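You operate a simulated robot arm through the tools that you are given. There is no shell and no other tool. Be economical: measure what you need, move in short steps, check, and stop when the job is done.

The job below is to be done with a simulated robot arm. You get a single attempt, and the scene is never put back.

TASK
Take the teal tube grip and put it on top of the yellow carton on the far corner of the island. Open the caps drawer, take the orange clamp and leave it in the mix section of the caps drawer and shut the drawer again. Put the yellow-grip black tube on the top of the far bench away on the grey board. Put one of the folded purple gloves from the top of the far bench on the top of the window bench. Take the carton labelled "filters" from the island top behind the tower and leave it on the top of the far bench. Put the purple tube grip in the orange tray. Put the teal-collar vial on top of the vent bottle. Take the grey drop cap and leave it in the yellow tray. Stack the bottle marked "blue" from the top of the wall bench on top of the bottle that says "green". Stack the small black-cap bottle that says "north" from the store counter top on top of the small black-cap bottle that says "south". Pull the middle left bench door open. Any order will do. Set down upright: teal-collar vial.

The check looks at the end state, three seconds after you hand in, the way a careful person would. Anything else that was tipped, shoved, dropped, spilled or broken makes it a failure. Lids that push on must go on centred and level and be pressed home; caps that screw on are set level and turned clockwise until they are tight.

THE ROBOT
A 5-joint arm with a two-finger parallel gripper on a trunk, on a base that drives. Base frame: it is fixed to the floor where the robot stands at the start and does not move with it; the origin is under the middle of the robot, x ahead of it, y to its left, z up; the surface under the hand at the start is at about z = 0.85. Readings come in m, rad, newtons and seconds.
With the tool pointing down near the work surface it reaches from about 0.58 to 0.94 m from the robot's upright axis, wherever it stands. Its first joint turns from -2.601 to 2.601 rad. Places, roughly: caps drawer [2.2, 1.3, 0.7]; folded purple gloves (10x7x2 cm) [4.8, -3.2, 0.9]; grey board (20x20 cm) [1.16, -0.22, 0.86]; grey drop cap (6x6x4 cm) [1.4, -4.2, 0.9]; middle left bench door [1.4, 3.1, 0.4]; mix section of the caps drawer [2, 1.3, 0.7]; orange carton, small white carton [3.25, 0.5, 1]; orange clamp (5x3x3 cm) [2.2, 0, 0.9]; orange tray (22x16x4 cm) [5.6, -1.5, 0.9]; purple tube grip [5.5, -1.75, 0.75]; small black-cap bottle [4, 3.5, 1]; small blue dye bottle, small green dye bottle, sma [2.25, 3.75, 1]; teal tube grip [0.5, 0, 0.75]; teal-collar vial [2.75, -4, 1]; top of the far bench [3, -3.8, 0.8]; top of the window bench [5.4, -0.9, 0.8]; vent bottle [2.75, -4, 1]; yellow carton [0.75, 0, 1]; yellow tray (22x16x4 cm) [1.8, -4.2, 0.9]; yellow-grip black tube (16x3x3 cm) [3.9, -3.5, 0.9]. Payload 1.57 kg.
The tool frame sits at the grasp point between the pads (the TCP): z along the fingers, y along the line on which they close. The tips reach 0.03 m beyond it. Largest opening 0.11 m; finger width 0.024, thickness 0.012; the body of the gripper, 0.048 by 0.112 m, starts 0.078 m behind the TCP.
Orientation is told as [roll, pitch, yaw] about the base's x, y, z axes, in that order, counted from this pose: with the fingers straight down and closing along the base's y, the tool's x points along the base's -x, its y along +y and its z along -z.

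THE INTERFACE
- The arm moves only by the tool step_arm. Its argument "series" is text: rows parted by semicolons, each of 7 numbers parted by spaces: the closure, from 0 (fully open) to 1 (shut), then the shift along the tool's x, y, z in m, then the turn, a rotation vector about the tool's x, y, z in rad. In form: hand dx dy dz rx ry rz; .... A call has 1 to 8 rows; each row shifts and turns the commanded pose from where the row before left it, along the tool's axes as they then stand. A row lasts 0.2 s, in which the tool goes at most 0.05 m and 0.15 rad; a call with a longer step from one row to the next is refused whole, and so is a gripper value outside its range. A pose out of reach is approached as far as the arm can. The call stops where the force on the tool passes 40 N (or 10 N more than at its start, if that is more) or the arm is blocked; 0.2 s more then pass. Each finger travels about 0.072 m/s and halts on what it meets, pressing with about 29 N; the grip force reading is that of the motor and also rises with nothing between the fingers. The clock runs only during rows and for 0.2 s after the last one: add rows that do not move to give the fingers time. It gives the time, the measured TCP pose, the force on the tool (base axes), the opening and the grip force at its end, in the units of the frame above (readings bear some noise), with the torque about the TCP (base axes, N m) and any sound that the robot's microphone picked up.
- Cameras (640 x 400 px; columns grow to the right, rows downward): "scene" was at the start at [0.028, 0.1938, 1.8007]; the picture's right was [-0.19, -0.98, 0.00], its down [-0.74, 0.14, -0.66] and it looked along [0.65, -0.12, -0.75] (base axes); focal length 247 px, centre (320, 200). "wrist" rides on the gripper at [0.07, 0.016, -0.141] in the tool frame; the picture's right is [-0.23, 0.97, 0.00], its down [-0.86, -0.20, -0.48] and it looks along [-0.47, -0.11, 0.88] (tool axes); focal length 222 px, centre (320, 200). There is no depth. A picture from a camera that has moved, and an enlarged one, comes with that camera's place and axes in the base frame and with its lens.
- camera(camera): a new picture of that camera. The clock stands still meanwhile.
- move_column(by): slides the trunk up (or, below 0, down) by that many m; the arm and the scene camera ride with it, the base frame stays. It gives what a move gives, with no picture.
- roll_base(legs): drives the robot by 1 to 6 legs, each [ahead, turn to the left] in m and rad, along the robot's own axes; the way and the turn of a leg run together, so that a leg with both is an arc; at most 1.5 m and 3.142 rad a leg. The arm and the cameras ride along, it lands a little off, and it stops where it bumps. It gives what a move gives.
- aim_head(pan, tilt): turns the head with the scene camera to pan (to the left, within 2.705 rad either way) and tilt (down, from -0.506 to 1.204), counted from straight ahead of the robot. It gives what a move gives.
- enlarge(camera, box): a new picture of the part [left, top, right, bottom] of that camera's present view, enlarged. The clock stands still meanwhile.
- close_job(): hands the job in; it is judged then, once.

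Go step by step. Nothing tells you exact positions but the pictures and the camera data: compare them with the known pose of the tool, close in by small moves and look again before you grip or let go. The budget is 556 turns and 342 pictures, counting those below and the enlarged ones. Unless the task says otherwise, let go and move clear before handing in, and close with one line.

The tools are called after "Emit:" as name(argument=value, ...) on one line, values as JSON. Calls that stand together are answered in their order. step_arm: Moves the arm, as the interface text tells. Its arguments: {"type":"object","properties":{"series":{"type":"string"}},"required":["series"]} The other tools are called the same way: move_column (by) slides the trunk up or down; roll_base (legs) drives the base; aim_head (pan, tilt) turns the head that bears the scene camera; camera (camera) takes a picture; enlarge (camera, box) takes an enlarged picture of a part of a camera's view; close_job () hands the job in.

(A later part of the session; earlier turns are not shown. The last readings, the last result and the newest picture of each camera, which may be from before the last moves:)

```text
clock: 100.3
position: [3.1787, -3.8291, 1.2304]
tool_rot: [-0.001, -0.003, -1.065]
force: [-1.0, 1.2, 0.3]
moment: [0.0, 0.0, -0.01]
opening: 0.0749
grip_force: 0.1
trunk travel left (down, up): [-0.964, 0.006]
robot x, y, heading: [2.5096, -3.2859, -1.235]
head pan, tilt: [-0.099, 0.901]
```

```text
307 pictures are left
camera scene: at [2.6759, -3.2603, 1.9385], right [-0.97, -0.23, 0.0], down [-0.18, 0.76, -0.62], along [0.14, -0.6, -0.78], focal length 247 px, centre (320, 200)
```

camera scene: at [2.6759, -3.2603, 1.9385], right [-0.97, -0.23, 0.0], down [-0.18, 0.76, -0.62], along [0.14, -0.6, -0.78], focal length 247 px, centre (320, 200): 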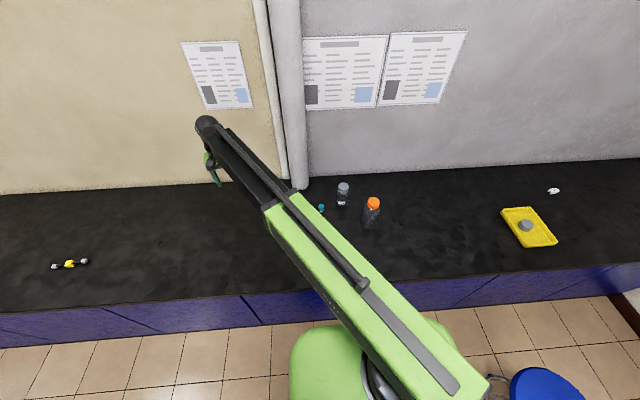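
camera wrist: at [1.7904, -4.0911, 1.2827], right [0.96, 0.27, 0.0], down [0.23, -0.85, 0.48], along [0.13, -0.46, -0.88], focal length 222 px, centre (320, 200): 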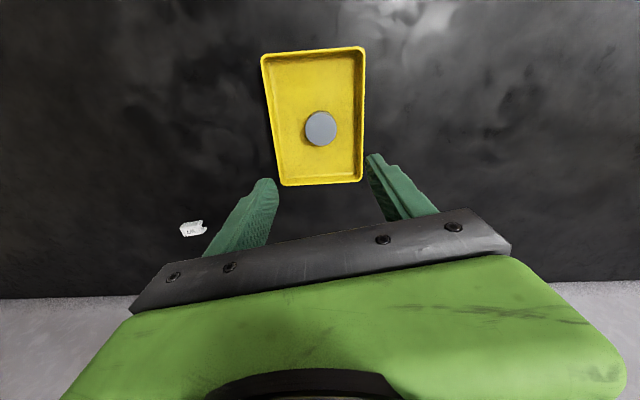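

Swing the tool over the vial at height.

Emit:
step_arm(series="0.3 0.001 -0.046 0 0 0 0; 0.3 0.001 -0.046 0 0 0 0; 0.3 0.001 -0.046 0 0 0 0; 0.3 0.001 -0.046 0 0 0 0; 0.3 0.001 -0.046 0 0 0 0; 0.3 0.001 -0.046 0 0 0 0; 0.3 0.001 -0.046 0 0 0 0; 0.3 0.001 -0.046 0 0 0 0")

Emit:
camera(camera="wrist")

Emit:
enlarge(camera="scene", box=[290, 160, 400, 240])

```text
clock: 102.1
position: [2.8489, -4.0, 1.231]
tool_rot: [-0.001, -0.001, -1.066]
force: [0.1, -0.5, 0.9]
moment: [0.0, -0.01, -0.02]
opening: 0.077
grip_force: 0.1
trunk travel left (down, up): [-0.964, 0.006]
robot x, y, heading: [2.5143, -3.2858, -1.241]
head pan, tilt: [-0.099, 0.901]
```

```text
306 pictures are left
camera wrist: at [2.8306, -3.9304, 1.3728], right [0.96, 0.27, 0.0], down [0.24, -0.84, 0.48], along [0.13, -0.46, -0.88], focal length 222 px, centre (320, 200)
```

wrist: 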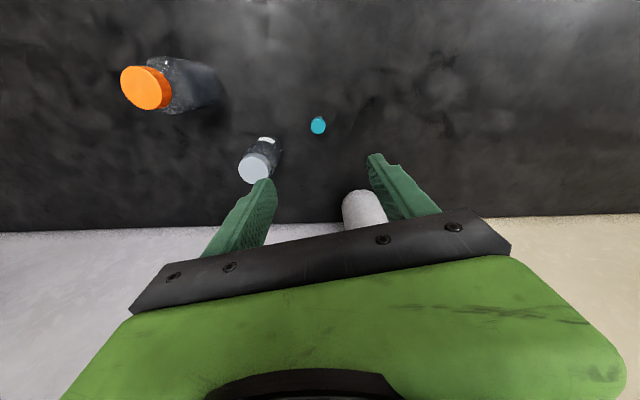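

```text
5.00 times, centred on (345, 200) of scene
camera zoom: at [2.6748, -3.2608, 1.9385], right [-0.97, -0.23, 0.0], down [-0.18, 0.76, -0.62], along [0.14, -0.6, -0.78], focal length 1236 px, centre (195, 200)
```

zoom: 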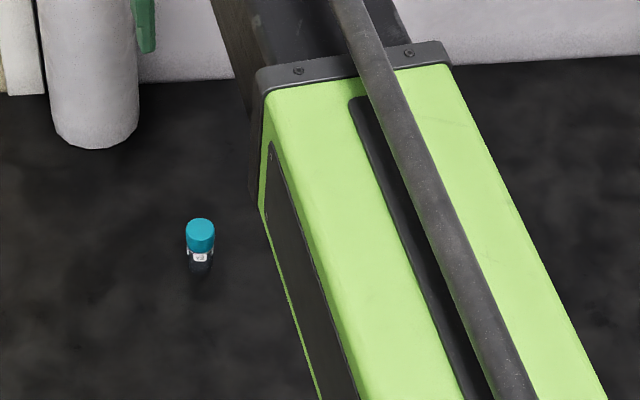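

Vial at ~[2.848,-4.007]; nearly below the TCP. Descend partway with a small correction.

Emit:
step_arm(series="0.35 -0.005 -0.003 0 0 0 0; 0.35 0 0 0 0 0 0")

Emit:
move_column(by=-0.24)

Emit:
camera(camera="wrist")

```text
clock: 102.7
position: [2.8503, -4.0056, 1.23]
tool_rot: [-0.002, -0.001, -1.064]
force: [-0.4, 0.3, 0.6]
moment: [-0.03, -0.03, 0.01]
opening: 0.0717
grip_force: 0.1
trunk travel left (down, up): [-0.964, 0.006]
robot x, y, heading: [2.5115, -3.2811, -1.241]
head pan, tilt: [-0.099, 0.901]
```

```text
clock: 105.2
position: [2.8511, -4.0053, 0.9898]
tool_rot: [-0.002, -0.001, -1.065]
force: [0.3, -0.2, -0.4]
moment: [0.02, -0.01, 0.0]
opening: 0.0716
grip_force: 0.1
trunk travel left (down, up): [-0.724, 0.246]
robot x, y, heading: [2.5142, -3.2835, -1.233]
head pan, tilt: [-0.099, 0.901]
```

```text
304 pictures are left
camera wrist: at [2.8319, -3.9357, 1.1329], right [0.96, 0.27, 0.0], down [0.24, -0.84, 0.48], along [0.13, -0.46, -0.88], focal length 222 px, centre (320, 200)
```

wrist: 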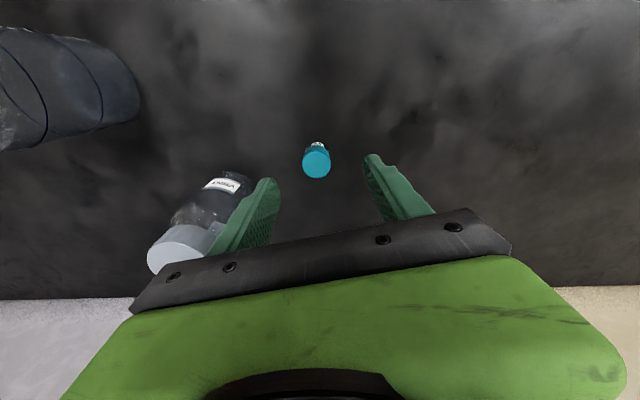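

Clear of the VENT bottle by several cm. Descend and grip the vial.

Emit:
move_column(by=-0.094)

Emit:
step_arm(series="0.6 0 0 0 0 0 0; 0.8 0 0 0 0 0 0; 0.85 0 0 0 0 0 0; 0.85 0 0 0 0 0 0")

Emit:
move_column(by=0.22)

Emit:
camera(camera="wrist")

Emit:
enlarge(camera="scene", box=[290, 140, 370, 200])

```text
clock: 106.5
position: [2.8499, -4.0045, 0.8965]
tool_rot: [-0.001, -0.003, -1.064]
force: [-0.7, -0.1, -0.4]
moment: [-0.05, -0.03, -0.03]
opening: 0.0713
grip_force: 0.1
trunk travel left (down, up): [-0.63, 0.34]
robot x, y, heading: [2.5131, -3.2845, -1.236]
head pan, tilt: [-0.099, 0.901]
```

```text
clock: 107.5
position: [2.8499, -4.0058, 0.8966]
tool_rot: [-0.002, -0.003, -1.064]
force: [-0.1, 0.3, 0.0]
moment: [0.0, -0.02, -0.02]
opening: 0.0276
grip_force: 28.9
trunk travel left (down, up): [-0.63, 0.34]
robot x, y, heading: [2.5139, -3.2839, -1.24]
head pan, tilt: [-0.099, 0.901]
```

```text
clock: 109.8
position: [2.8502, -4.0063, 1.1156]
tool_rot: [-0.001, -0.002, -1.064]
force: [0.2, -0.2, 0.5]
moment: [-0.03, -0.01, -0.03]
opening: 0.0275
grip_force: 28.5
trunk travel left (down, up): [-0.85, 0.12]
robot x, y, heading: [2.5116, -3.2831, -1.238]
head pan, tilt: [-0.099, 0.901]
```

```text
303 pictures are left
camera wrist: at [2.8321, -3.9358, 1.2587], right [0.96, 0.27, 0.0], down [0.24, -0.84, 0.48], along [0.13, -0.46, -0.88], focal length 222 px, centre (320, 200)
```

wrist: 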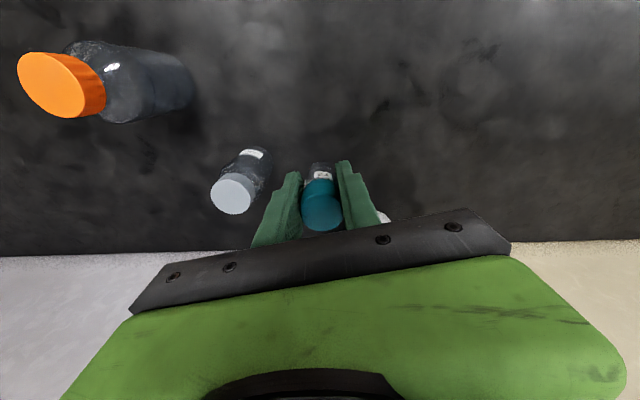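

```text
6.67 times, centred on (330, 170) of scene
camera zoom: at [2.6758, -3.2603, 1.8244], right [-0.97, -0.23, 0.0], down [-0.18, 0.76, -0.62], along [0.14, -0.6, -0.78], focal length 1648 px, centre (253, 400)
```

zoom: 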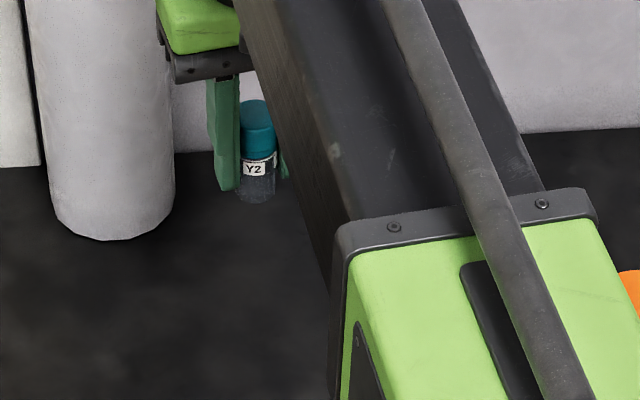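

Vial held (label Y2, upright). Enlarging the VENT cap for precise placement.

Emit:
enlarge(camera="wrist", box=[190, 140, 286, 220])

```text
5.00 times, centred on (238, 180) of wrist
camera zoom: at [2.8321, -3.9358, 1.2587], right [0.96, 0.27, 0.0], down [0.24, -0.84, 0.48], along [0.13, -0.46, -0.88], focal length 1111 px, centre (730, 300)
```

zoom: 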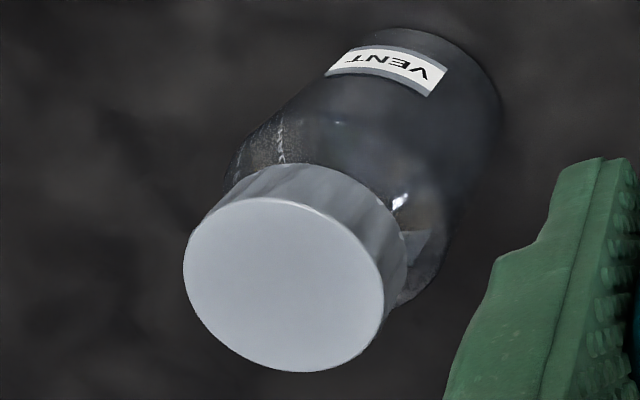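

VENT cap top at ~[2.758,-4.095,0.997]. Move the vial over it.

Emit:
step_arm(series="0.85 -0.0111 -0.0412 0 0 0 0; 0.85 -0.0111 -0.0412 0 0 0 0; 0.85 -0.0111 -0.0412 0 0 0 0; 0.85 0 0 0 0 0 0")

Emit:
move_column(by=-0.055)

Emit:
enlarge(camera="wrist", box=[240, 100, 400, 240])

Emit:
camera(camera="scene")

```text
clock: 110.8
position: [2.7585, -4.0965, 1.1165]
tool_rot: [-0.003, -0.002, -1.064]
force: [-0.5, 0.2, 0.8]
moment: [0.0, 0.0, 0.02]
opening: 0.0276
grip_force: 29.4
trunk travel left (down, up): [-0.85, 0.12]
robot x, y, heading: [2.512, -3.2812, -1.24]
head pan, tilt: [-0.099, 0.901]
```

```text
clock: 111.8
position: [2.7585, -4.0955, 1.0617]
tool_rot: [-0.002, -0.002, -1.066]
force: [-0.2, 0.0, 0.0]
moment: [0.0, -0.02, -0.04]
opening: 0.0275
grip_force: 29.6
trunk travel left (down, up): [-0.795, 0.175]
robot x, y, heading: [2.5107, -3.2848, -1.237]
head pan, tilt: [-0.099, 0.901]
```

```text
2.86 times, centred on (320, 170) of wrist
camera zoom: at [2.7396, -4.0258, 1.2038], right [0.96, 0.27, 0.0], down [0.24, -0.84, 0.48], along [0.13, -0.46, -0.88], focal length 635 px, centre (320, 286)
```

zoom: 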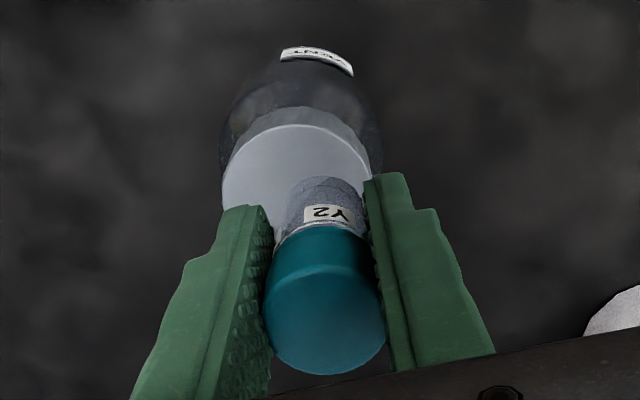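

```text
299 pictures are left
camera scene: at [2.6756, -3.2603, 1.7694], right [-0.97, -0.23, 0.0], down [-0.18, 0.76, -0.62], along [0.14, -0.6, -0.78], focal length 247 px, centre (320, 200)
```

scene: 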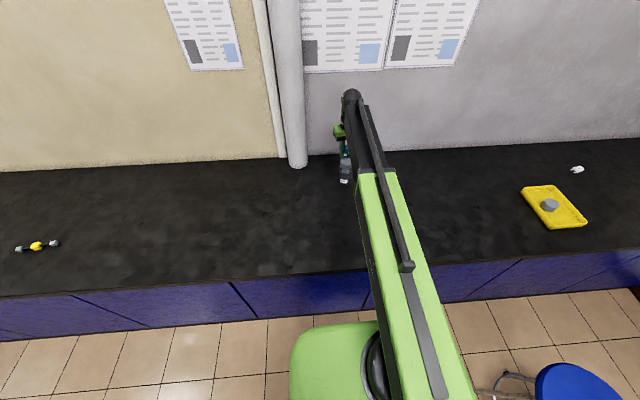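

The cap is ~9 mm to the left of the vial in view; correct that and recheck.

Emit:
step_arm(series="0.85 -0.002 -0.0095 0 0 0 0; 0.85 0 0 0 0 0 0")

Emit:
move_column(by=-0.008)

Emit:
enlarge(camera="wrist", box=[240, 100, 400, 240])

Emit:
enlarge(camera="scene", box=[305, 120, 385, 200])

```text
clock: 112.4
position: [2.7496, -4.1027, 1.0626]
tool_rot: [-0.001, -0.001, -1.063]
force: [0.3, -0.6, -0.3]
moment: [0.0, -0.01, 0.02]
opening: 0.0274
grip_force: 29.2
trunk travel left (down, up): [-0.795, 0.175]
robot x, y, heading: [2.5148, -3.2853, -1.239]
head pan, tilt: [-0.099, 0.901]
```

```text
clock: 112.9
position: [2.7505, -4.1027, 1.0542]
tool_rot: [-0.003, -0.002, -1.064]
force: [-0.4, -0.3, -0.6]
moment: [0.03, -0.02, -0.01]
opening: 0.0275
grip_force: 28.7
trunk travel left (down, up): [-0.787, 0.183]
robot x, y, heading: [2.5141, -3.2831, -1.24]
head pan, tilt: [-0.099, 0.901]
```

```text
2.86 times, centred on (320, 170) of wrist
camera zoom: at [2.7318, -4.0324, 1.1958], right [0.96, 0.27, 0.0], down [0.24, -0.84, 0.48], along [0.13, -0.46, -0.88], focal length 635 px, centre (320, 286)
```

zoom: 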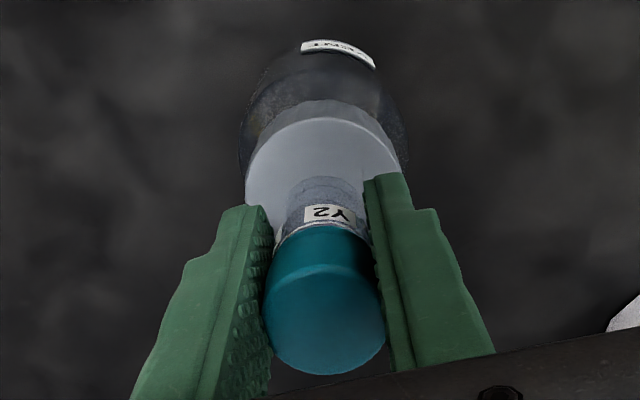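

```text
5.00 times, centred on (345, 160) of scene
camera zoom: at [2.6757, -3.2603, 1.7614], right [-0.97, -0.23, 0.0], down [-0.18, 0.76, -0.62], along [0.14, -0.6, -0.78], focal length 1236 px, centre (195, 400)
```

zoom: 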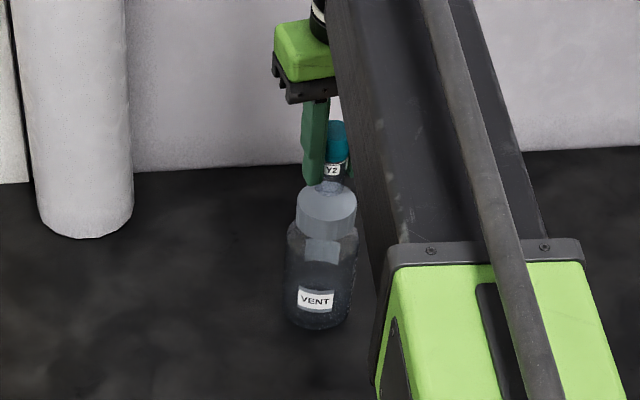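

Aligned within ~3 mm. Lower in small steps until contact.

Emit:
move_column(by=-0.009)

Emit:
move_column(by=-0.004)

Emit:
enlarge(camera="scene", box=[320, 120, 370, 180])

```text
clock: 113.5
position: [2.7503, -4.1027, 1.0449]
tool_rot: [-0.002, -0.002, -1.065]
force: [-0.2, -0.6, 0.4]
moment: [0.03, 0.0, -0.03]
opening: 0.0275
grip_force: 29.1
trunk travel left (down, up): [-0.778, 0.192]
robot x, y, heading: [2.5165, -3.2833, -1.237]
head pan, tilt: [-0.099, 0.901]
```

```text
clock: 114.0
position: [2.7492, -4.1029, 1.0406]
tool_rot: [-0.002, -0.002, -1.066]
force: [0.1, 0.0, -0.2]
moment: [-0.01, 0.01, -0.01]
opening: 0.0275
grip_force: 29.1
trunk travel left (down, up): [-0.774, 0.196]
robot x, y, heading: [2.512, -3.2818, -1.24]
head pan, tilt: [-0.099, 0.901]
```

```text
6.67 times, centred on (345, 150) of scene
camera zoom: at [2.6757, -3.2603, 1.7484], right [-0.97, -0.23, 0.0], down [-0.18, 0.76, -0.62], along [0.14, -0.6, -0.78], focal length 1648 px, centre (153, 533)
```

zoom: 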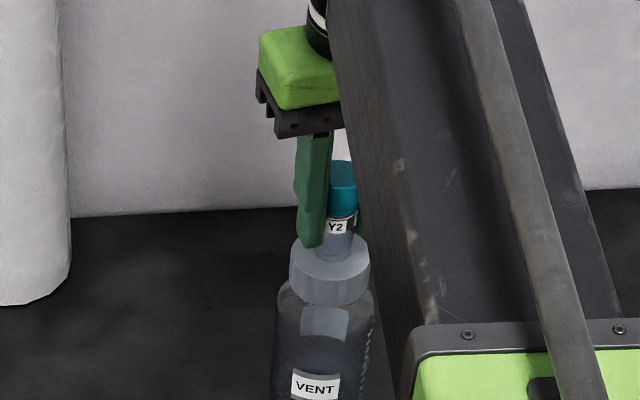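

Emit:
move_column(by=-0.003)

Emit:
move_column(by=-0.003)

Emit:
move_column(by=-0.002)

```text
clock: 114.6
position: [2.7514, -4.1018, 1.0374]
tool_rot: [-0.002, -0.002, -1.064]
force: [0.1, 0.9, 3.4]
moment: [-0.07, 0.0, 0.01]
opening: 0.0274
grip_force: 29.3
trunk travel left (down, up): [-0.771, 0.199]
robot x, y, heading: [2.5142, -3.286, -1.241]
head pan, tilt: [-0.099, 0.901]
```

```text
clock: 115.1
position: [2.7491, -4.1009, 1.0368]
tool_rot: [-0.002, -0.004, -1.065]
force: [1.6, -5.0, 32.4]
moment: [-0.35, -0.14, 0.0]
opening: 0.0276
grip_force: 29.0
trunk travel left (down, up): [-0.768, 0.202]
robot x, y, heading: [2.512, -3.2815, -1.239]
head pan, tilt: [-0.099, 0.901]
```

```text
clock: 115.6
position: [2.7502, -4.0997, 1.0348]
tool_rot: [-0.001, -0.004, -1.063]
force: [0.5, -0.7, 30.2]
moment: [-0.16, -0.1, -0.01]
opening: 0.0273
grip_force: 28.6
trunk travel left (down, up): [-0.766, 0.204]
robot x, y, heading: [2.5124, -3.2836, -1.238]
head pan, tilt: [-0.099, 0.901]
```

Contact at 1.037. Relieve pressure, then look and release.

Emit:
move_column(by=0.0035)

Emit:
enlarge(camera="scene", box=[320, 120, 370, 180])

Emit:
enlarge(camera="wrist", box=[240, 100, 400, 240])

```text
clock: 116.1
position: [2.7499, -4.1024, 1.0359]
tool_rot: [-0.002, -0.002, -1.065]
force: [0.6, -0.3, -0.7]
moment: [0.01, 0.01, 0.01]
opening: 0.0273
grip_force: 28.8
trunk travel left (down, up): [-0.769, 0.201]
robot x, y, heading: [2.5108, -3.2812, -1.238]
head pan, tilt: [-0.099, 0.901]
```

```text
6.67 times, centred on (345, 150) of scene
camera zoom: at [2.6756, -3.26, 1.7435], right [-0.97, -0.23, 0.0], down [-0.18, 0.76, -0.62], along [0.14, -0.6, -0.78], focal length 1648 px, centre (153, 533)
```

zoom: 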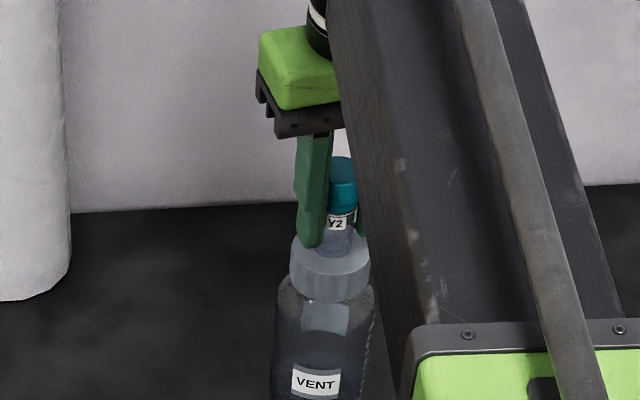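

```text
2.86 times, centred on (320, 170) of wrist
camera zoom: at [2.7319, -4.0322, 1.1781], right [0.96, 0.27, 0.0], down [0.24, -0.84, 0.48], along [0.13, -0.46, -0.88], focal length 635 px, centre (320, 286)
```

zoom: 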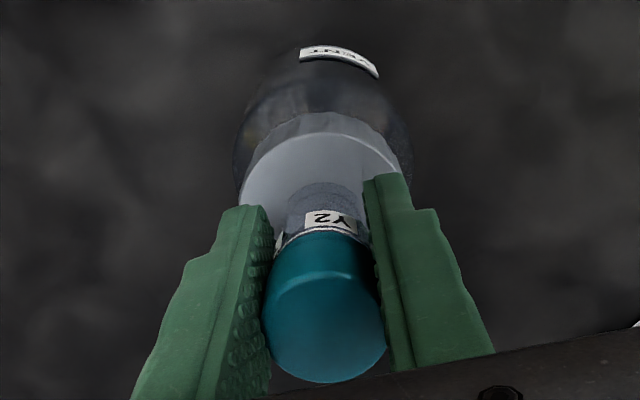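

Well seated within the cap. Release gently and rise.

Emit:
step_arm(series="0.7 0 0 0 0 0 0; 0.6 0 0 0 0 0 0; 0.45 0 0 0 0 0 0; 0.45 0 0 0 0 0 0")

Emit:
move_column(by=0.19)

Emit:
camera(camera="wrist")

```text
clock: 117.1
position: [2.75, -4.1027, 1.0363]
tool_rot: [-0.002, -0.002, -1.066]
force: [-0.2, -0.5, 1.0]
moment: [-0.03, -0.01, 0.01]
opening: 0.0604
grip_force: 0.0
trunk travel left (down, up): [-0.769, 0.201]
robot x, y, heading: [2.5128, -3.2832, -1.239]
head pan, tilt: [-0.099, 0.901]
```

```text
clock: 119.2
position: [2.7507, -4.1026, 1.2263]
tool_rot: [-0.001, 0.0, -1.065]
force: [0.2, -1.1, -0.2]
moment: [0.01, -0.02, 0.01]
opening: 0.0606
grip_force: 0.0
trunk travel left (down, up): [-0.959, 0.011]
robot x, y, heading: [2.5096, -3.283, -1.235]
head pan, tilt: [-0.099, 0.901]
```

```text
293 pictures are left
camera wrist: at [2.7319, -4.0325, 1.3682], right [0.96, 0.27, 0.0], down [0.24, -0.84, 0.48], along [0.13, -0.46, -0.88], focal length 222 px, centre (320, 200)
```

wrist: 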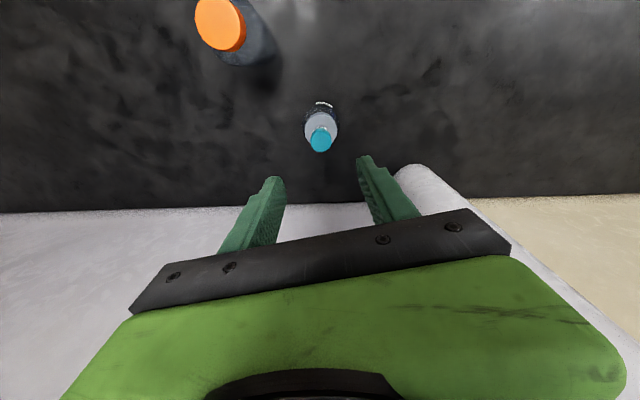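

Vial stands on the VENT bottle. Next, the nearest glove at ~[4.44,-3.25].

Emit:
roll_base(legs=[[-0.5, 0], [0, 1.338], [1.0, 0], [0.9, 0], [0, -1.36]])

Emit:
aim_head(pan=0.0, tilt=0.8)

Emit:
camera(camera="scene")

Emit:
camera(camera="wrist")

```text
clock: 137.9
position: [4.4592, -3.4655, 1.2271]
tool_rot: [0.0, -0.002, -1.084]
force: [-0.8, -0.3, 0.2]
moment: [0.0, -0.06, 0.01]
opening: 0.0608
grip_force: 0.0
trunk travel left (down, up): [-0.959, 0.011]
robot x, y, heading: [4.2247, -2.6483, -1.247]
head pan, tilt: [-0.099, 0.901]
```

```text
clock: 138.6
position: [4.4627, -3.4645, 1.2251]
tool_rot: [-0.003, -0.001, -1.082]
force: [0.3, -0.1, -0.7]
moment: [-0.03, 0.0, 0.02]
opening: 0.0607
grip_force: 0.1
trunk travel left (down, up): [-0.959, 0.011]
robot x, y, heading: [4.2249, -2.6504, -1.252]
head pan, tilt: [0.0, 0.799]
```

```text
292 pictures are left
camera scene: at [4.3978, -2.6285, 1.9417], right [-0.95, -0.31, 0.0], down [-0.23, 0.68, -0.7], along [0.22, -0.66, -0.72], focal length 247 px, centre (320, 200)
```

scene: 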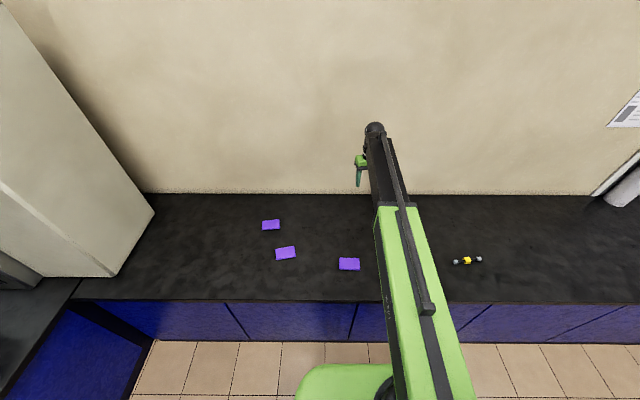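

```text
291 pictures are left
camera wrist: at [4.4452, -3.3949, 1.3682], right [0.97, 0.25, 0.0], down [0.22, -0.85, 0.48], along [0.12, -0.46, -0.88], focal length 222 px, centre (320, 200)
```

wrist: 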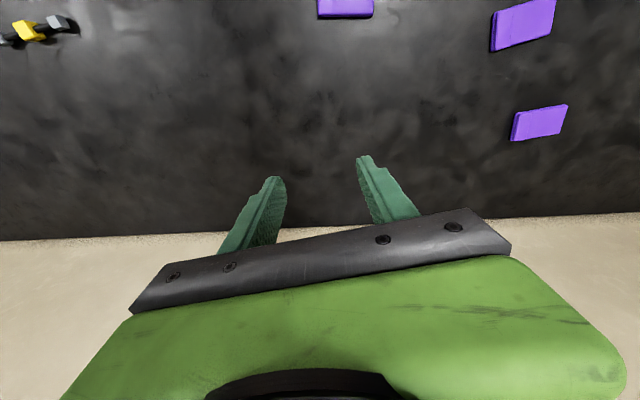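

Nearest glove at ~[4.456,-3.249]. Bring the tool above it, then turn to close across its 7 cm side.

Emit:
step_arm(series="0.1 0.0388 0.0192 0 0 0 0; 0.1 0.0388 0.0192 0 0 0 0; 0.1 0.0388 0.0192 0 0 0 0; 0.1 0.0388 0.0192 0 0 0 0; 0.1 0.0388 0.0192 0 0 0 0; 0.1 0 0 0 0 0 -0.139; 0.1 0 0 0 0 0 -0.139; 0.1 0 0 0 0 0 -0.139")

Emit:
step_arm(series="0.1 0 0 0 0 0 -0.139; 0.1 0 0 0 0 0 -0.139; 0.1 0 0 0 0 0 -0.139; 0.1 0 0 0 0 0 -0.139; 0.1 0 0 0 0 0 -0.139; 0.1 0 0 0 0 0 -0.139; 0.1 0 0 0 0 0 -0.139; 0.1 0 0 0 0 0 0")

Emit:
camera(camera="wrist")

Emit:
enlarge(camera="scene", box=[240, 200, 400, 300])

```text
clock: 140.3
position: [4.4536, -3.2485, 1.2265]
tool_rot: [-0.003, 0.0, -0.665]
force: [1.5, -0.9, 0.0]
moment: [0.01, 0.02, 0.03]
opening: 0.0991
grip_force: 0.1
trunk travel left (down, up): [-0.959, 0.011]
robot x, y, heading: [4.2253, -2.6464, -1.25]
head pan, tilt: [0.0, 0.799]
```

```text
clock: 142.2
position: [4.4556, -3.2475, 1.2266]
tool_rot: [-0.001, -0.001, 0.307]
force: [0.2, 0.8, 0.5]
moment: [0.0, -0.01, 0.05]
opening: 0.0991
grip_force: 0.0
trunk travel left (down, up): [-0.959, 0.011]
robot x, y, heading: [4.2267, -2.6465, -1.252]
head pan, tilt: [0.0, 0.799]
```

```text
290 pictures are left
camera wrist: at [4.3853, -3.2531, 1.3685], right [-0.08, 1.0, 0.0], down [0.88, 0.07, 0.48], along [0.48, 0.04, -0.88], focal length 222 px, centre (320, 200)
```

wrist: 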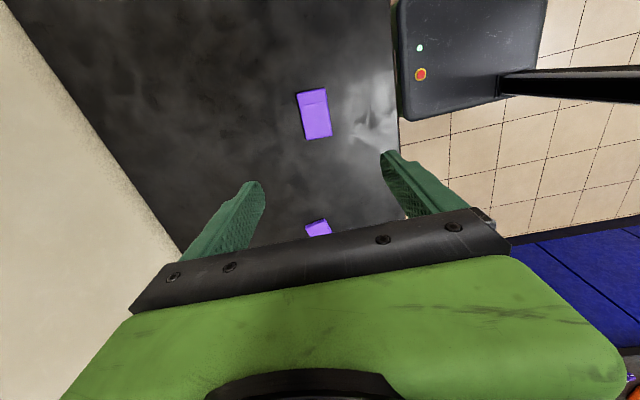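

```text
4.00 times, centred on (320, 250) of scene
camera zoom: at [4.3963, -2.6287, 1.9419], right [-0.95, -0.32, 0.0], down [-0.23, 0.68, -0.7], along [0.22, -0.66, -0.72], focal length 989 px, centre (320, 0)
```

zoom: 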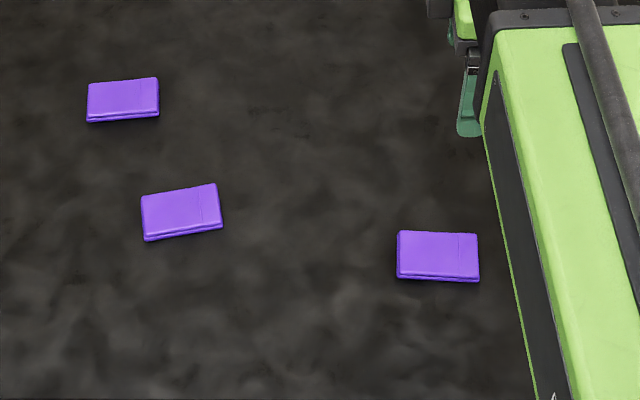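

Glove centre ~[4.453,-3.257], axis at 0.23 rad. Align and descend.

Emit:
step_arm(series="0.05 0.006 -0.009 0 0 0 0.077; 0.05 0 0 0 0 0 0")

Emit:
move_column(by=-0.26)

Emit:
camera(camera="wrist")

```text
clock: 142.8
position: [4.4514, -3.2595, 1.2267]
tool_rot: [-0.003, 0.0, 0.227]
force: [0.5, -0.1, -0.9]
moment: [0.0, 0.03, -0.01]
opening: 0.1045
grip_force: 0.0
trunk travel left (down, up): [-0.959, 0.011]
robot x, y, heading: [4.2265, -2.6451, -1.252]
head pan, tilt: [0.0, 0.799]
```

```text
clock: 145.4
position: [4.453, -3.2593, 0.9673]
tool_rot: [-0.002, 0.0, 0.229]
force: [-0.1, 0.5, 0.0]
moment: [-0.01, 0.01, 0.0]
opening: 0.1047
grip_force: 0.1
trunk travel left (down, up): [-0.699, 0.271]
robot x, y, heading: [4.2253, -2.6459, -1.248]
head pan, tilt: [0.0, 0.799]
```

```text
288 pictures are left
camera wrist: at [4.3818, -3.2576, 1.1085], right [0.0, 1.0, 0.0], down [0.88, 0.0, 0.48], along [0.48, 0.0, -0.88], focal length 222 px, centre (320, 200)
```

wrist: 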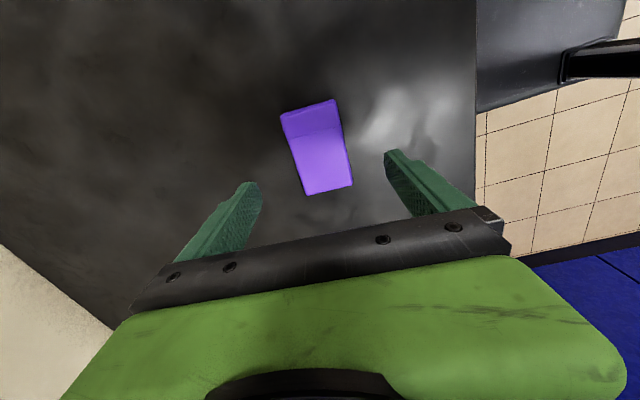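

Emit:
move_column(by=-0.083)

Emit:
step_arm(series="0.3 0.005 0 0 0 0 0; 0.5 0 0 0 0 0 0; 0.5 0 0 0 0 0 0; 0.5 0 0 0 0 0 0")

Emit:
move_column(by=0.34)

Emit:
camera(camera="wrist")

```text
clock: 146.6
position: [4.4519, -3.2591, 0.8834]
tool_rot: [-0.001, 0.0, 0.227]
force: [-0.3, -0.9, 0.2]
moment: [0.02, 0.0, 0.01]
opening: 0.1042
grip_force: 0.0
trunk travel left (down, up): [-0.616, 0.354]
robot x, y, heading: [4.2236, -2.6451, -1.249]
head pan, tilt: [0.0, 0.799]
```

```text
clock: 147.6
position: [4.4471, -3.2603, 0.8827]
tool_rot: [-0.003, 0.0, 0.23]
force: [0.1, -0.3, -0.2]
moment: [0.03, 0.02, 0.04]
opening: 0.0602
grip_force: 28.7
trunk travel left (down, up): [-0.616, 0.354]
robot x, y, heading: [4.2224, -2.6477, -1.249]
head pan, tilt: [0.0, 0.799]
```

```text
clock: 150.9
position: [4.4472, -3.2598, 1.2244]
tool_rot: [-0.003, 0.001, 0.228]
force: [-0.1, -0.5, -0.3]
moment: [-0.02, 0.0, 0.01]
opening: 0.0605
grip_force: 29.0
trunk travel left (down, up): [-0.956, 0.014]
robot x, y, heading: [4.2252, -2.6491, -1.25]
head pan, tilt: [0.0, 0.799]
```

```text
287 pictures are left
camera wrist: at [4.3771, -3.259, 1.3654], right [0.0, 1.0, 0.0], down [0.88, 0.0, 0.48], along [0.48, 0.0, -0.88], focal length 222 px, centre (320, 200)
```

wrist: 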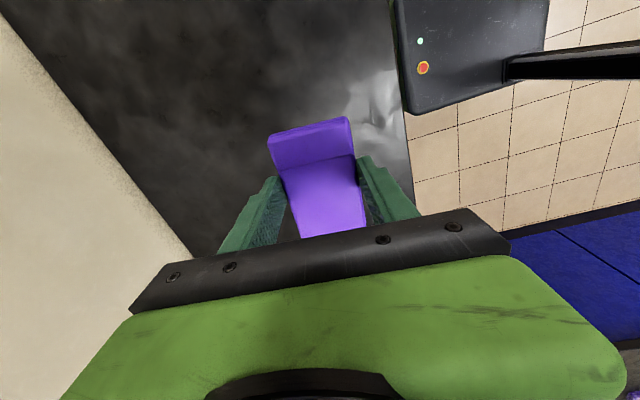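

Glove held. Now look toward the window bench.

Emit:
aim_head(pan=1.5, tilt=0.6)

Emit:
camera(camera="scene")

```text
clock: 152.5
position: [4.4473, -3.2599, 1.2239]
tool_rot: [-0.001, 0.0, 0.229]
force: [0.3, -0.4, 0.3]
moment: [0.01, -0.02, 0.01]
opening: 0.0601
grip_force: 29.1
trunk travel left (down, up): [-0.956, 0.014]
robot x, y, heading: [4.2232, -2.6501, -1.255]
head pan, tilt: [1.499, 0.6]
```

```text
286 pictures are left
camera scene: at [4.4565, -2.5305, 1.9557], right [0.25, -0.97, 0.0], down [-0.55, -0.14, -0.83], along [0.8, 0.2, -0.57], focal length 247 px, centre (320, 200)
```

scene: 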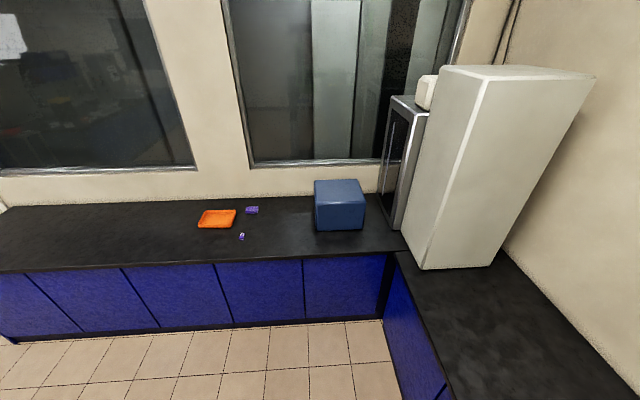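

Emit:
enlarge(camera="scene", box=[180, 190, 276, 250])

```text
6.67 times, centred on (228, 220) of scene
camera zoom: at [4.4565, -2.5305, 1.9557], right [0.25, -0.97, 0.0], down [-0.55, -0.14, -0.83], along [0.8, 0.2, -0.57], focal length 1648 px, centre (933, 67)
```

zoom: 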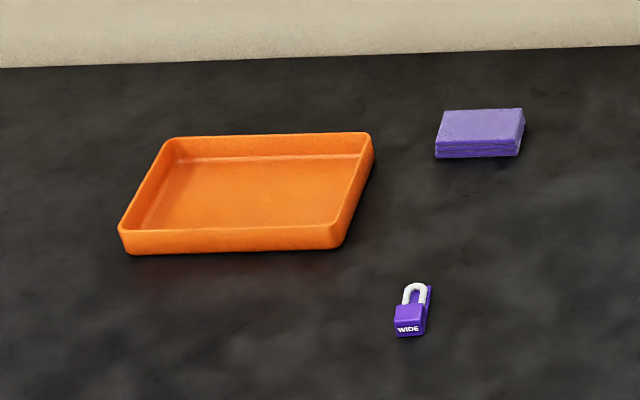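

Padlock-like purple grip at ~[5.46,-1.76], orange tray ~[5.59,-1.50]. Drive to about [4.77,-1.73] facing the window bench, glove in hand.

Emit:
roll_base(legs=[[0, 2.29], [1.07, 0], [0, -0.727]])

Emit:
aim_head(pan=0.1, tilt=0.9)

Emit:
camera(camera="scene")

Emit:
camera(camera="wrist")

```text
clock: 165.6
position: [5.348, -1.4359, 1.2234]
tool_rot: [-0.003, 0.001, 1.844]
force: [-0.2, 1.0, -1.0]
moment: [0.03, -0.03, 0.0]
opening: 0.0604
grip_force: 29.3
trunk travel left (down, up): [-0.956, 0.014]
robot x, y, heading: [4.7544, -1.7, 0.373]
head pan, tilt: [1.499, 0.6]
```

```text
clock: 167.1
position: [5.3465, -1.4353, 1.2232]
tool_rot: [-0.002, 0.002, 1.846]
force: [0.8, 0.0, 0.2]
moment: [0.0, 0.0, 0.0]
opening: 0.0603
grip_force: 29.0
trunk travel left (down, up): [-0.956, 0.014]
robot x, y, heading: [4.7549, -1.7043, 0.369]
head pan, tilt: [0.099, 0.901]
```

```text
284 pictures are left
camera scene: at [4.7151, -1.5275, 1.9309], right [0.46, -0.89, 0.0], down [-0.7, -0.36, -0.62], along [0.55, 0.28, -0.78], focal length 247 px, centre (320, 200)
```

scene: 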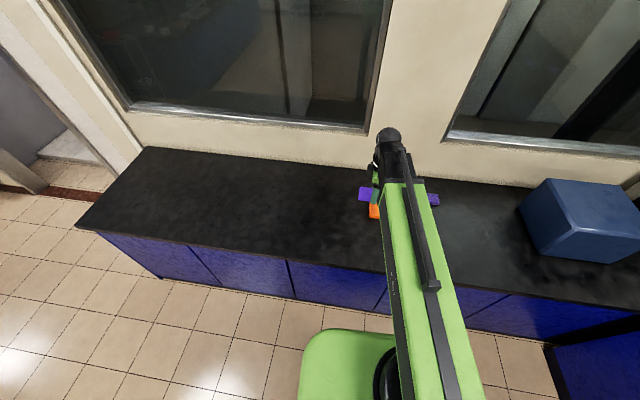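

```text
283 pictures are left
camera wrist: at [5.3518, -1.5058, 1.3654], right [-1.0, -0.04, 0.0], down [-0.04, 0.88, 0.48], along [-0.02, 0.48, -0.88], focal length 222 px, centre (320, 200)
```

wrist: 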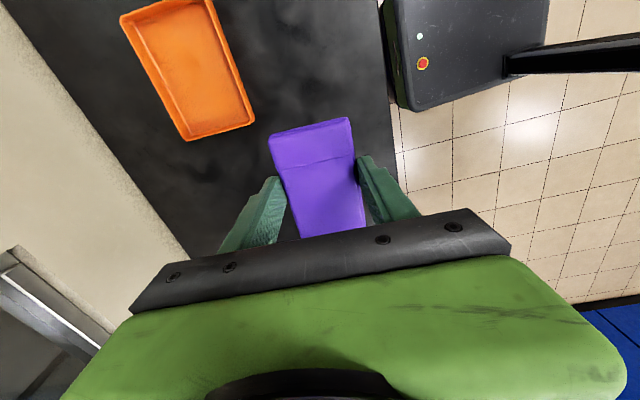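

Free area left of the tray; place the glove at ~[5.34,-1.15].

Emit:
step_arm(series="0.5 -0.046 -0.0118 0 0 0 0; 0.5 -0.046 -0.0118 0 0 0 0; 0.5 -0.046 -0.0118 0 0 0 0; 0.5 -0.046 -0.0118 0 0 0 0; 0.5 -0.046 -0.0118 0 0 0 0; 0.5 -0.046 -0.0118 0 0 0 0; 0.5 0 0 0 0 0 0")

Emit:
move_column(by=-0.25)

Emit:
camera(camera="wrist")

```text
clock: 168.7
position: [5.3397, -1.1531, 1.224]
tool_rot: [0.0, 0.0, 1.844]
force: [-0.8, -0.3, 0.4]
moment: [0.01, 0.01, 0.02]
opening: 0.0602
grip_force: 28.9
trunk travel left (down, up): [-0.956, 0.014]
robot x, y, heading: [4.7517, -1.7039, 0.367]
head pan, tilt: [0.099, 0.901]
```

```text
clock: 171.3
position: [5.3408, -1.1527, 0.9734]
tool_rot: [-0.003, 0.001, 1.845]
force: [-0.5, -0.2, 0.8]
moment: [0.0, -0.02, 0.0]
opening: 0.0602
grip_force: 29.3
trunk travel left (down, up): [-0.706, 0.264]
robot x, y, heading: [4.751, -1.7076, 0.37]
head pan, tilt: [0.099, 0.901]
```

```text
282 pictures are left
camera wrist: at [5.3446, -1.2228, 1.1155], right [-1.0, -0.04, 0.0], down [-0.04, 0.88, 0.48], along [-0.02, 0.48, -0.88], focal length 222 px, centre (320, 200)
```

wrist: 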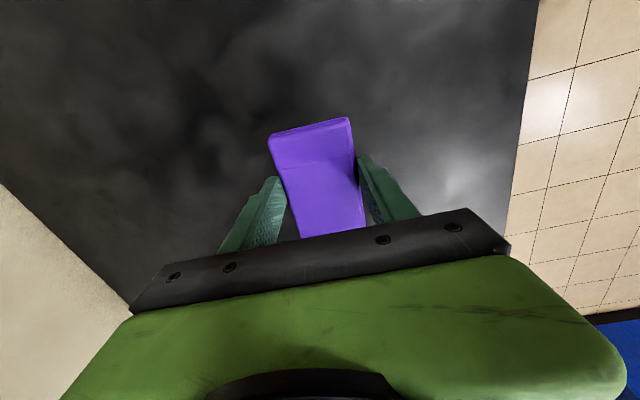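

Emit:
move_column(by=-0.087)

Emit:
step_arm(series="0.4 0 0 0 0 0 0; 0.25 0 0 0 0 0 0; 0.1 0 0 0 0 0 0; 0.1 0 0 0 0 0 0")

Emit:
move_column(by=0.25)

Emit:
camera(camera="wrist")

```text
clock: 172.5
position: [5.3418, -1.1522, 0.8858]
tool_rot: [0.0, 0.002, 1.845]
force: [-0.2, 0.2, -0.8]
moment: [-0.02, -0.02, -0.03]
opening: 0.0604
grip_force: 29.7
trunk travel left (down, up): [-0.619, 0.351]
robot x, y, heading: [4.7532, -1.7051, 0.373]
head pan, tilt: [0.099, 0.901]
```

```text
clock: 173.5
position: [5.3408, -1.1526, 0.8864]
tool_rot: [-0.001, 0.0, 1.845]
force: [-0.6, 0.5, 1.0]
moment: [-0.03, 0.01, 0.02]
opening: 0.099
grip_force: 0.1
trunk travel left (down, up): [-0.619, 0.351]
robot x, y, heading: [4.7515, -1.7044, 0.372]
head pan, tilt: [0.099, 0.901]
```

```text
clock: 176.1
position: [5.3398, -1.1523, 1.136]
tool_rot: [-0.001, 0.002, 1.848]
force: [0.2, -0.2, -0.5]
moment: [-0.01, 0.01, 0.03]
opening: 0.099
grip_force: 0.0
trunk travel left (down, up): [-0.869, 0.101]
robot x, y, heading: [4.7526, -1.7041, 0.374]
head pan, tilt: [0.099, 0.901]
```

```text
281 pictures are left
camera wrist: at [5.3446, -1.2228, 1.2784], right [-1.0, -0.04, 0.0], down [-0.04, 0.88, 0.48], along [-0.02, 0.48, -0.88], focal length 222 px, centre (320, 200)
```

wrist: 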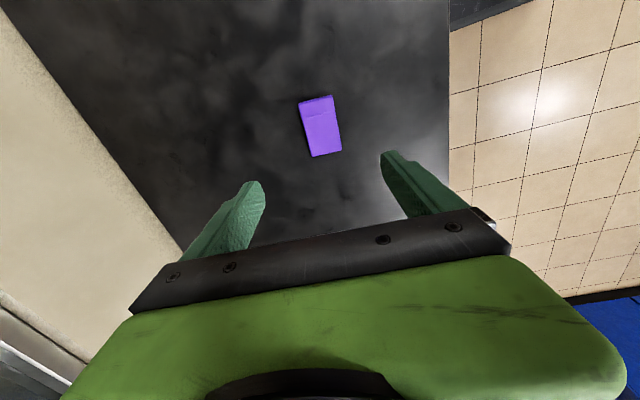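

Glove placed. Swing to the purple grip (axis ~0.37 rad).

Emit:
step_arm(series="0.3 0.0475 0.0038 0 0 0 0; 0.3 0.0475 0.0038 0 0 0 0; 0.3 0.0475 0.0038 0 0 0 0; 0.3 0.0475 0.0038 0 0 0 0; 0.3 0.0475 0.0038 0 0 0 0; 0.3 0.0475 0.0038 0 0 0 0; 0.3 0.0475 0.0038 0 0 0 0; 0.3 0.0475 0.0038 0 0 0 0")

Emit:
step_arm(series="0.3 0.0475 0.0038 0 0 0 0; 0.3 0.0475 0.0038 0 0 0 0; 0.3 0.0475 0.0038 0 0 0 0; 0.3 0.0475 0.0038 0 0 0 0; 0.3 0.0475 0.0038 0 0 0 0; 0.3 0 0 0 0 0 0.147; 0.3 0 0 0 0 0 0.147; 0.3 0 0 0 0 0 0.147")

Emit:
step_arm(series="0.3 0 0 0 0 0 0.147; 0.3 0 0 0 0 0 0.147; 0.3 0 0 0 0 0 0.147; 0.3 0 0 0 0 0 0.147; 0.3 0 0 0 0 0 0.147; 0.3 0 0 0 0 0 0.147; 0.3 0 0 0 0 0 0.147; 0.3 0 0 0 0 0 0")

Emit:
camera(camera="wrist")

```text
clock: 177.9
position: [5.4152, -1.5312, 1.1353]
tool_rot: [-0.002, 0.0, 1.846]
force: [-0.1, 1.1, -0.5]
moment: [0.01, 0.02, -0.01]
opening: 0.0769
grip_force: 0.2
out of reach, approached as far as the arm can: row 8
trunk travel left (down, up): [-0.869, 0.101]
robot x, y, heading: [4.756, -1.7058, 0.371]
head pan, tilt: [0.099, 0.901]
```

```text
clock: 179.7
position: [5.4612, -1.76, 1.1359]
tool_rot: [-0.002, -0.002, 1.403]
force: [0.1, 0.3, -0.3]
moment: [-0.01, 0.04, 0.0]
opening: 0.0769
grip_force: 0.2
trunk travel left (down, up): [-0.869, 0.101]
robot x, y, heading: [4.7503, -1.7056, 0.372]
head pan, tilt: [0.099, 0.901]
```

```text
clock: 181.5
position: [5.4595, -1.7618, 1.1361]
tool_rot: [-0.001, -0.001, 0.372]
force: [0.0, -0.5, -0.1]
moment: [0.01, 0.01, -0.02]
opening: 0.0771
grip_force: 0.0
trunk travel left (down, up): [-0.869, 0.101]
robot x, y, heading: [4.7505, -1.7036, 0.373]
head pan, tilt: [0.099, 0.901]
```

```text
280 pictures are left
camera wrist: at [5.3898, -1.7696, 1.2783], right [-0.14, 0.99, 0.0], down [0.87, 0.13, 0.48], along [0.47, 0.07, -0.88], focal length 222 px, centre (320, 200)
```

wrist: 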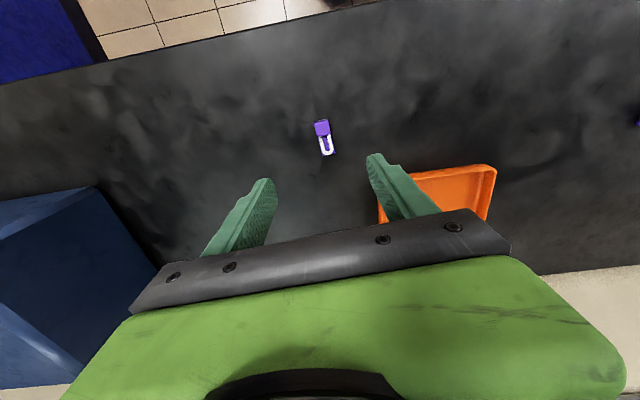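

Emit:
step_arm(series="0.35 -0.0236 0.0026 0 0 0 0.06; 0.35 0 0 0 0 0 0")

Emit:
move_column(by=-0.17)

Emit:
camera(camera="wrist")

```text
clock: 182.1
position: [5.4802, -1.749, 1.1357]
tool_rot: [0.0, -0.003, 0.314]
force: [-0.7, -0.9, 0.2]
moment: [-0.03, 0.0, 0.02]
opening: 0.0716
grip_force: 0.0
trunk travel left (down, up): [-0.869, 0.101]
robot x, y, heading: [4.7519, -1.7038, 0.37]
head pan, tilt: [0.099, 0.901]
```

```text
clock: 184.0
position: [5.4799, -1.7507, 0.9648]
tool_rot: [0.0, -0.004, 0.313]
force: [-0.7, -0.2, 0.0]
moment: [0.04, 0.01, -0.01]
opening: 0.0716
grip_force: 0.1
trunk travel left (down, up): [-0.699, 0.271]
robot x, y, heading: [4.7537, -1.7039, 0.373]
head pan, tilt: [0.099, 0.901]
```

```text
279 pictures are left
camera wrist: at [5.4102, -1.7549, 1.1084], right [-0.09, 1.0, 0.0], down [0.87, 0.07, 0.48], along [0.48, 0.04, -0.88], focal length 222 px, centre (320, 200)
```

wrist: 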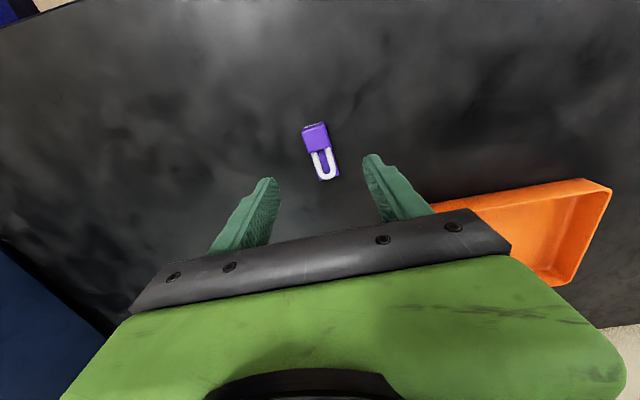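

Emit:
move_column(by=-0.079)

Emit:
step_arm(series="0.7 0 0 0 0 0 0; 0.9 0 0 0 0 0 0; 0.9 0 0 0 0 0 0; 0.9 0 0 0 0 0 0")

Emit:
move_column(by=0.13)

Emit:
camera(camera="wrist")

```text
clock: 185.1
position: [5.4805, -1.7485, 0.887]
tool_rot: [-0.001, -0.002, 0.315]
force: [0.4, 0.4, -0.6]
moment: [-0.03, -0.01, 0.01]
opening: 0.0718
grip_force: 0.2
trunk travel left (down, up): [-0.62, 0.35]
robot x, y, heading: [4.7529, -1.7026, 0.371]
head pan, tilt: [0.099, 0.901]
```

```text
clock: 186.1
position: [5.4802, -1.7507, 0.8869]
tool_rot: [-0.001, -0.004, 0.315]
force: [-0.5, 0.2, 0.1]
moment: [-0.02, -0.02, 0.03]
opening: 0.0253
grip_force: 28.5
trunk travel left (down, up): [-0.62, 0.35]
robot x, y, heading: [4.7508, -1.702, 0.372]
head pan, tilt: [0.099, 0.901]
```

```text
clock: 187.7
position: [5.4809, -1.7503, 1.0167]
tool_rot: [0.0, -0.002, 0.314]
force: [1.4, 0.2, -0.6]
moment: [-0.02, 0.01, 0.02]
opening: 0.0248
grip_force: 28.8
trunk travel left (down, up): [-0.75, 0.22]
robot x, y, heading: [4.7548, -1.7009, 0.373]
head pan, tilt: [0.099, 0.901]
```

```text
278 pictures are left
camera wrist: at [5.4103, -1.7548, 1.1593], right [-0.09, 1.0, 0.0], down [0.87, 0.07, 0.48], along [0.48, 0.04, -0.88], focal length 222 px, centre (320, 200)
```

wrist: 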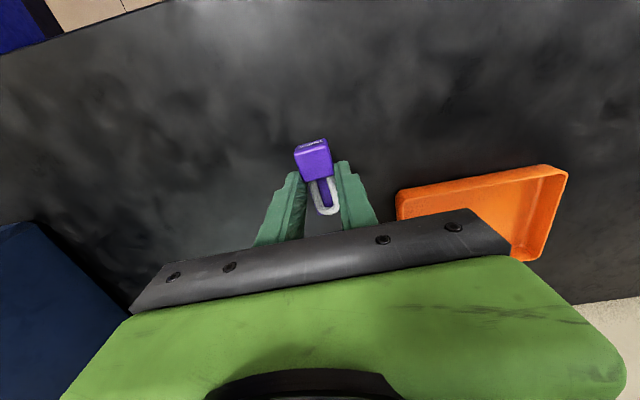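

Held. Move over the tray centre ~[5.59,-1.515].

Emit:
step_arm(series="0.9 -0.0294 0.0316 0 0 0 0; 0.9 -0.0294 0.0316 0 0 0 0; 0.9 -0.0294 0.0316 0 0 0 0; 0.9 -0.0294 0.0316 0 0 0 0; 0.9 -0.0294 0.0316 0 0 0 0; 0.9 -0.0294 0.0316 0 0 0 0; 0.9 0 0 0 0 0 0")

Emit:
camera(camera="wrist")

```text
clock: 189.3
position: [5.5917, -1.513, 1.0169]
tool_rot: [0.0, -0.001, 0.314]
force: [-0.2, -0.3, -0.3]
moment: [0.0, 0.03, -0.01]
opening: 0.0249
grip_force: 28.8
trunk travel left (down, up): [-0.75, 0.22]
robot x, y, heading: [4.7486, -1.7029, 0.369]
head pan, tilt: [0.099, 0.901]
```

```text
277 pictures are left
camera wrist: at [5.5208, -1.5176, 1.1594], right [-0.08, 1.0, 0.0], down [0.87, 0.07, 0.48], along [0.48, 0.04, -0.88], focal length 222 px, centre (320, 200)
```

wrist: 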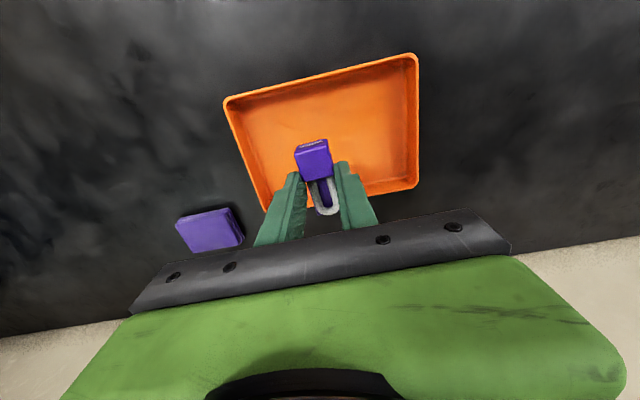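

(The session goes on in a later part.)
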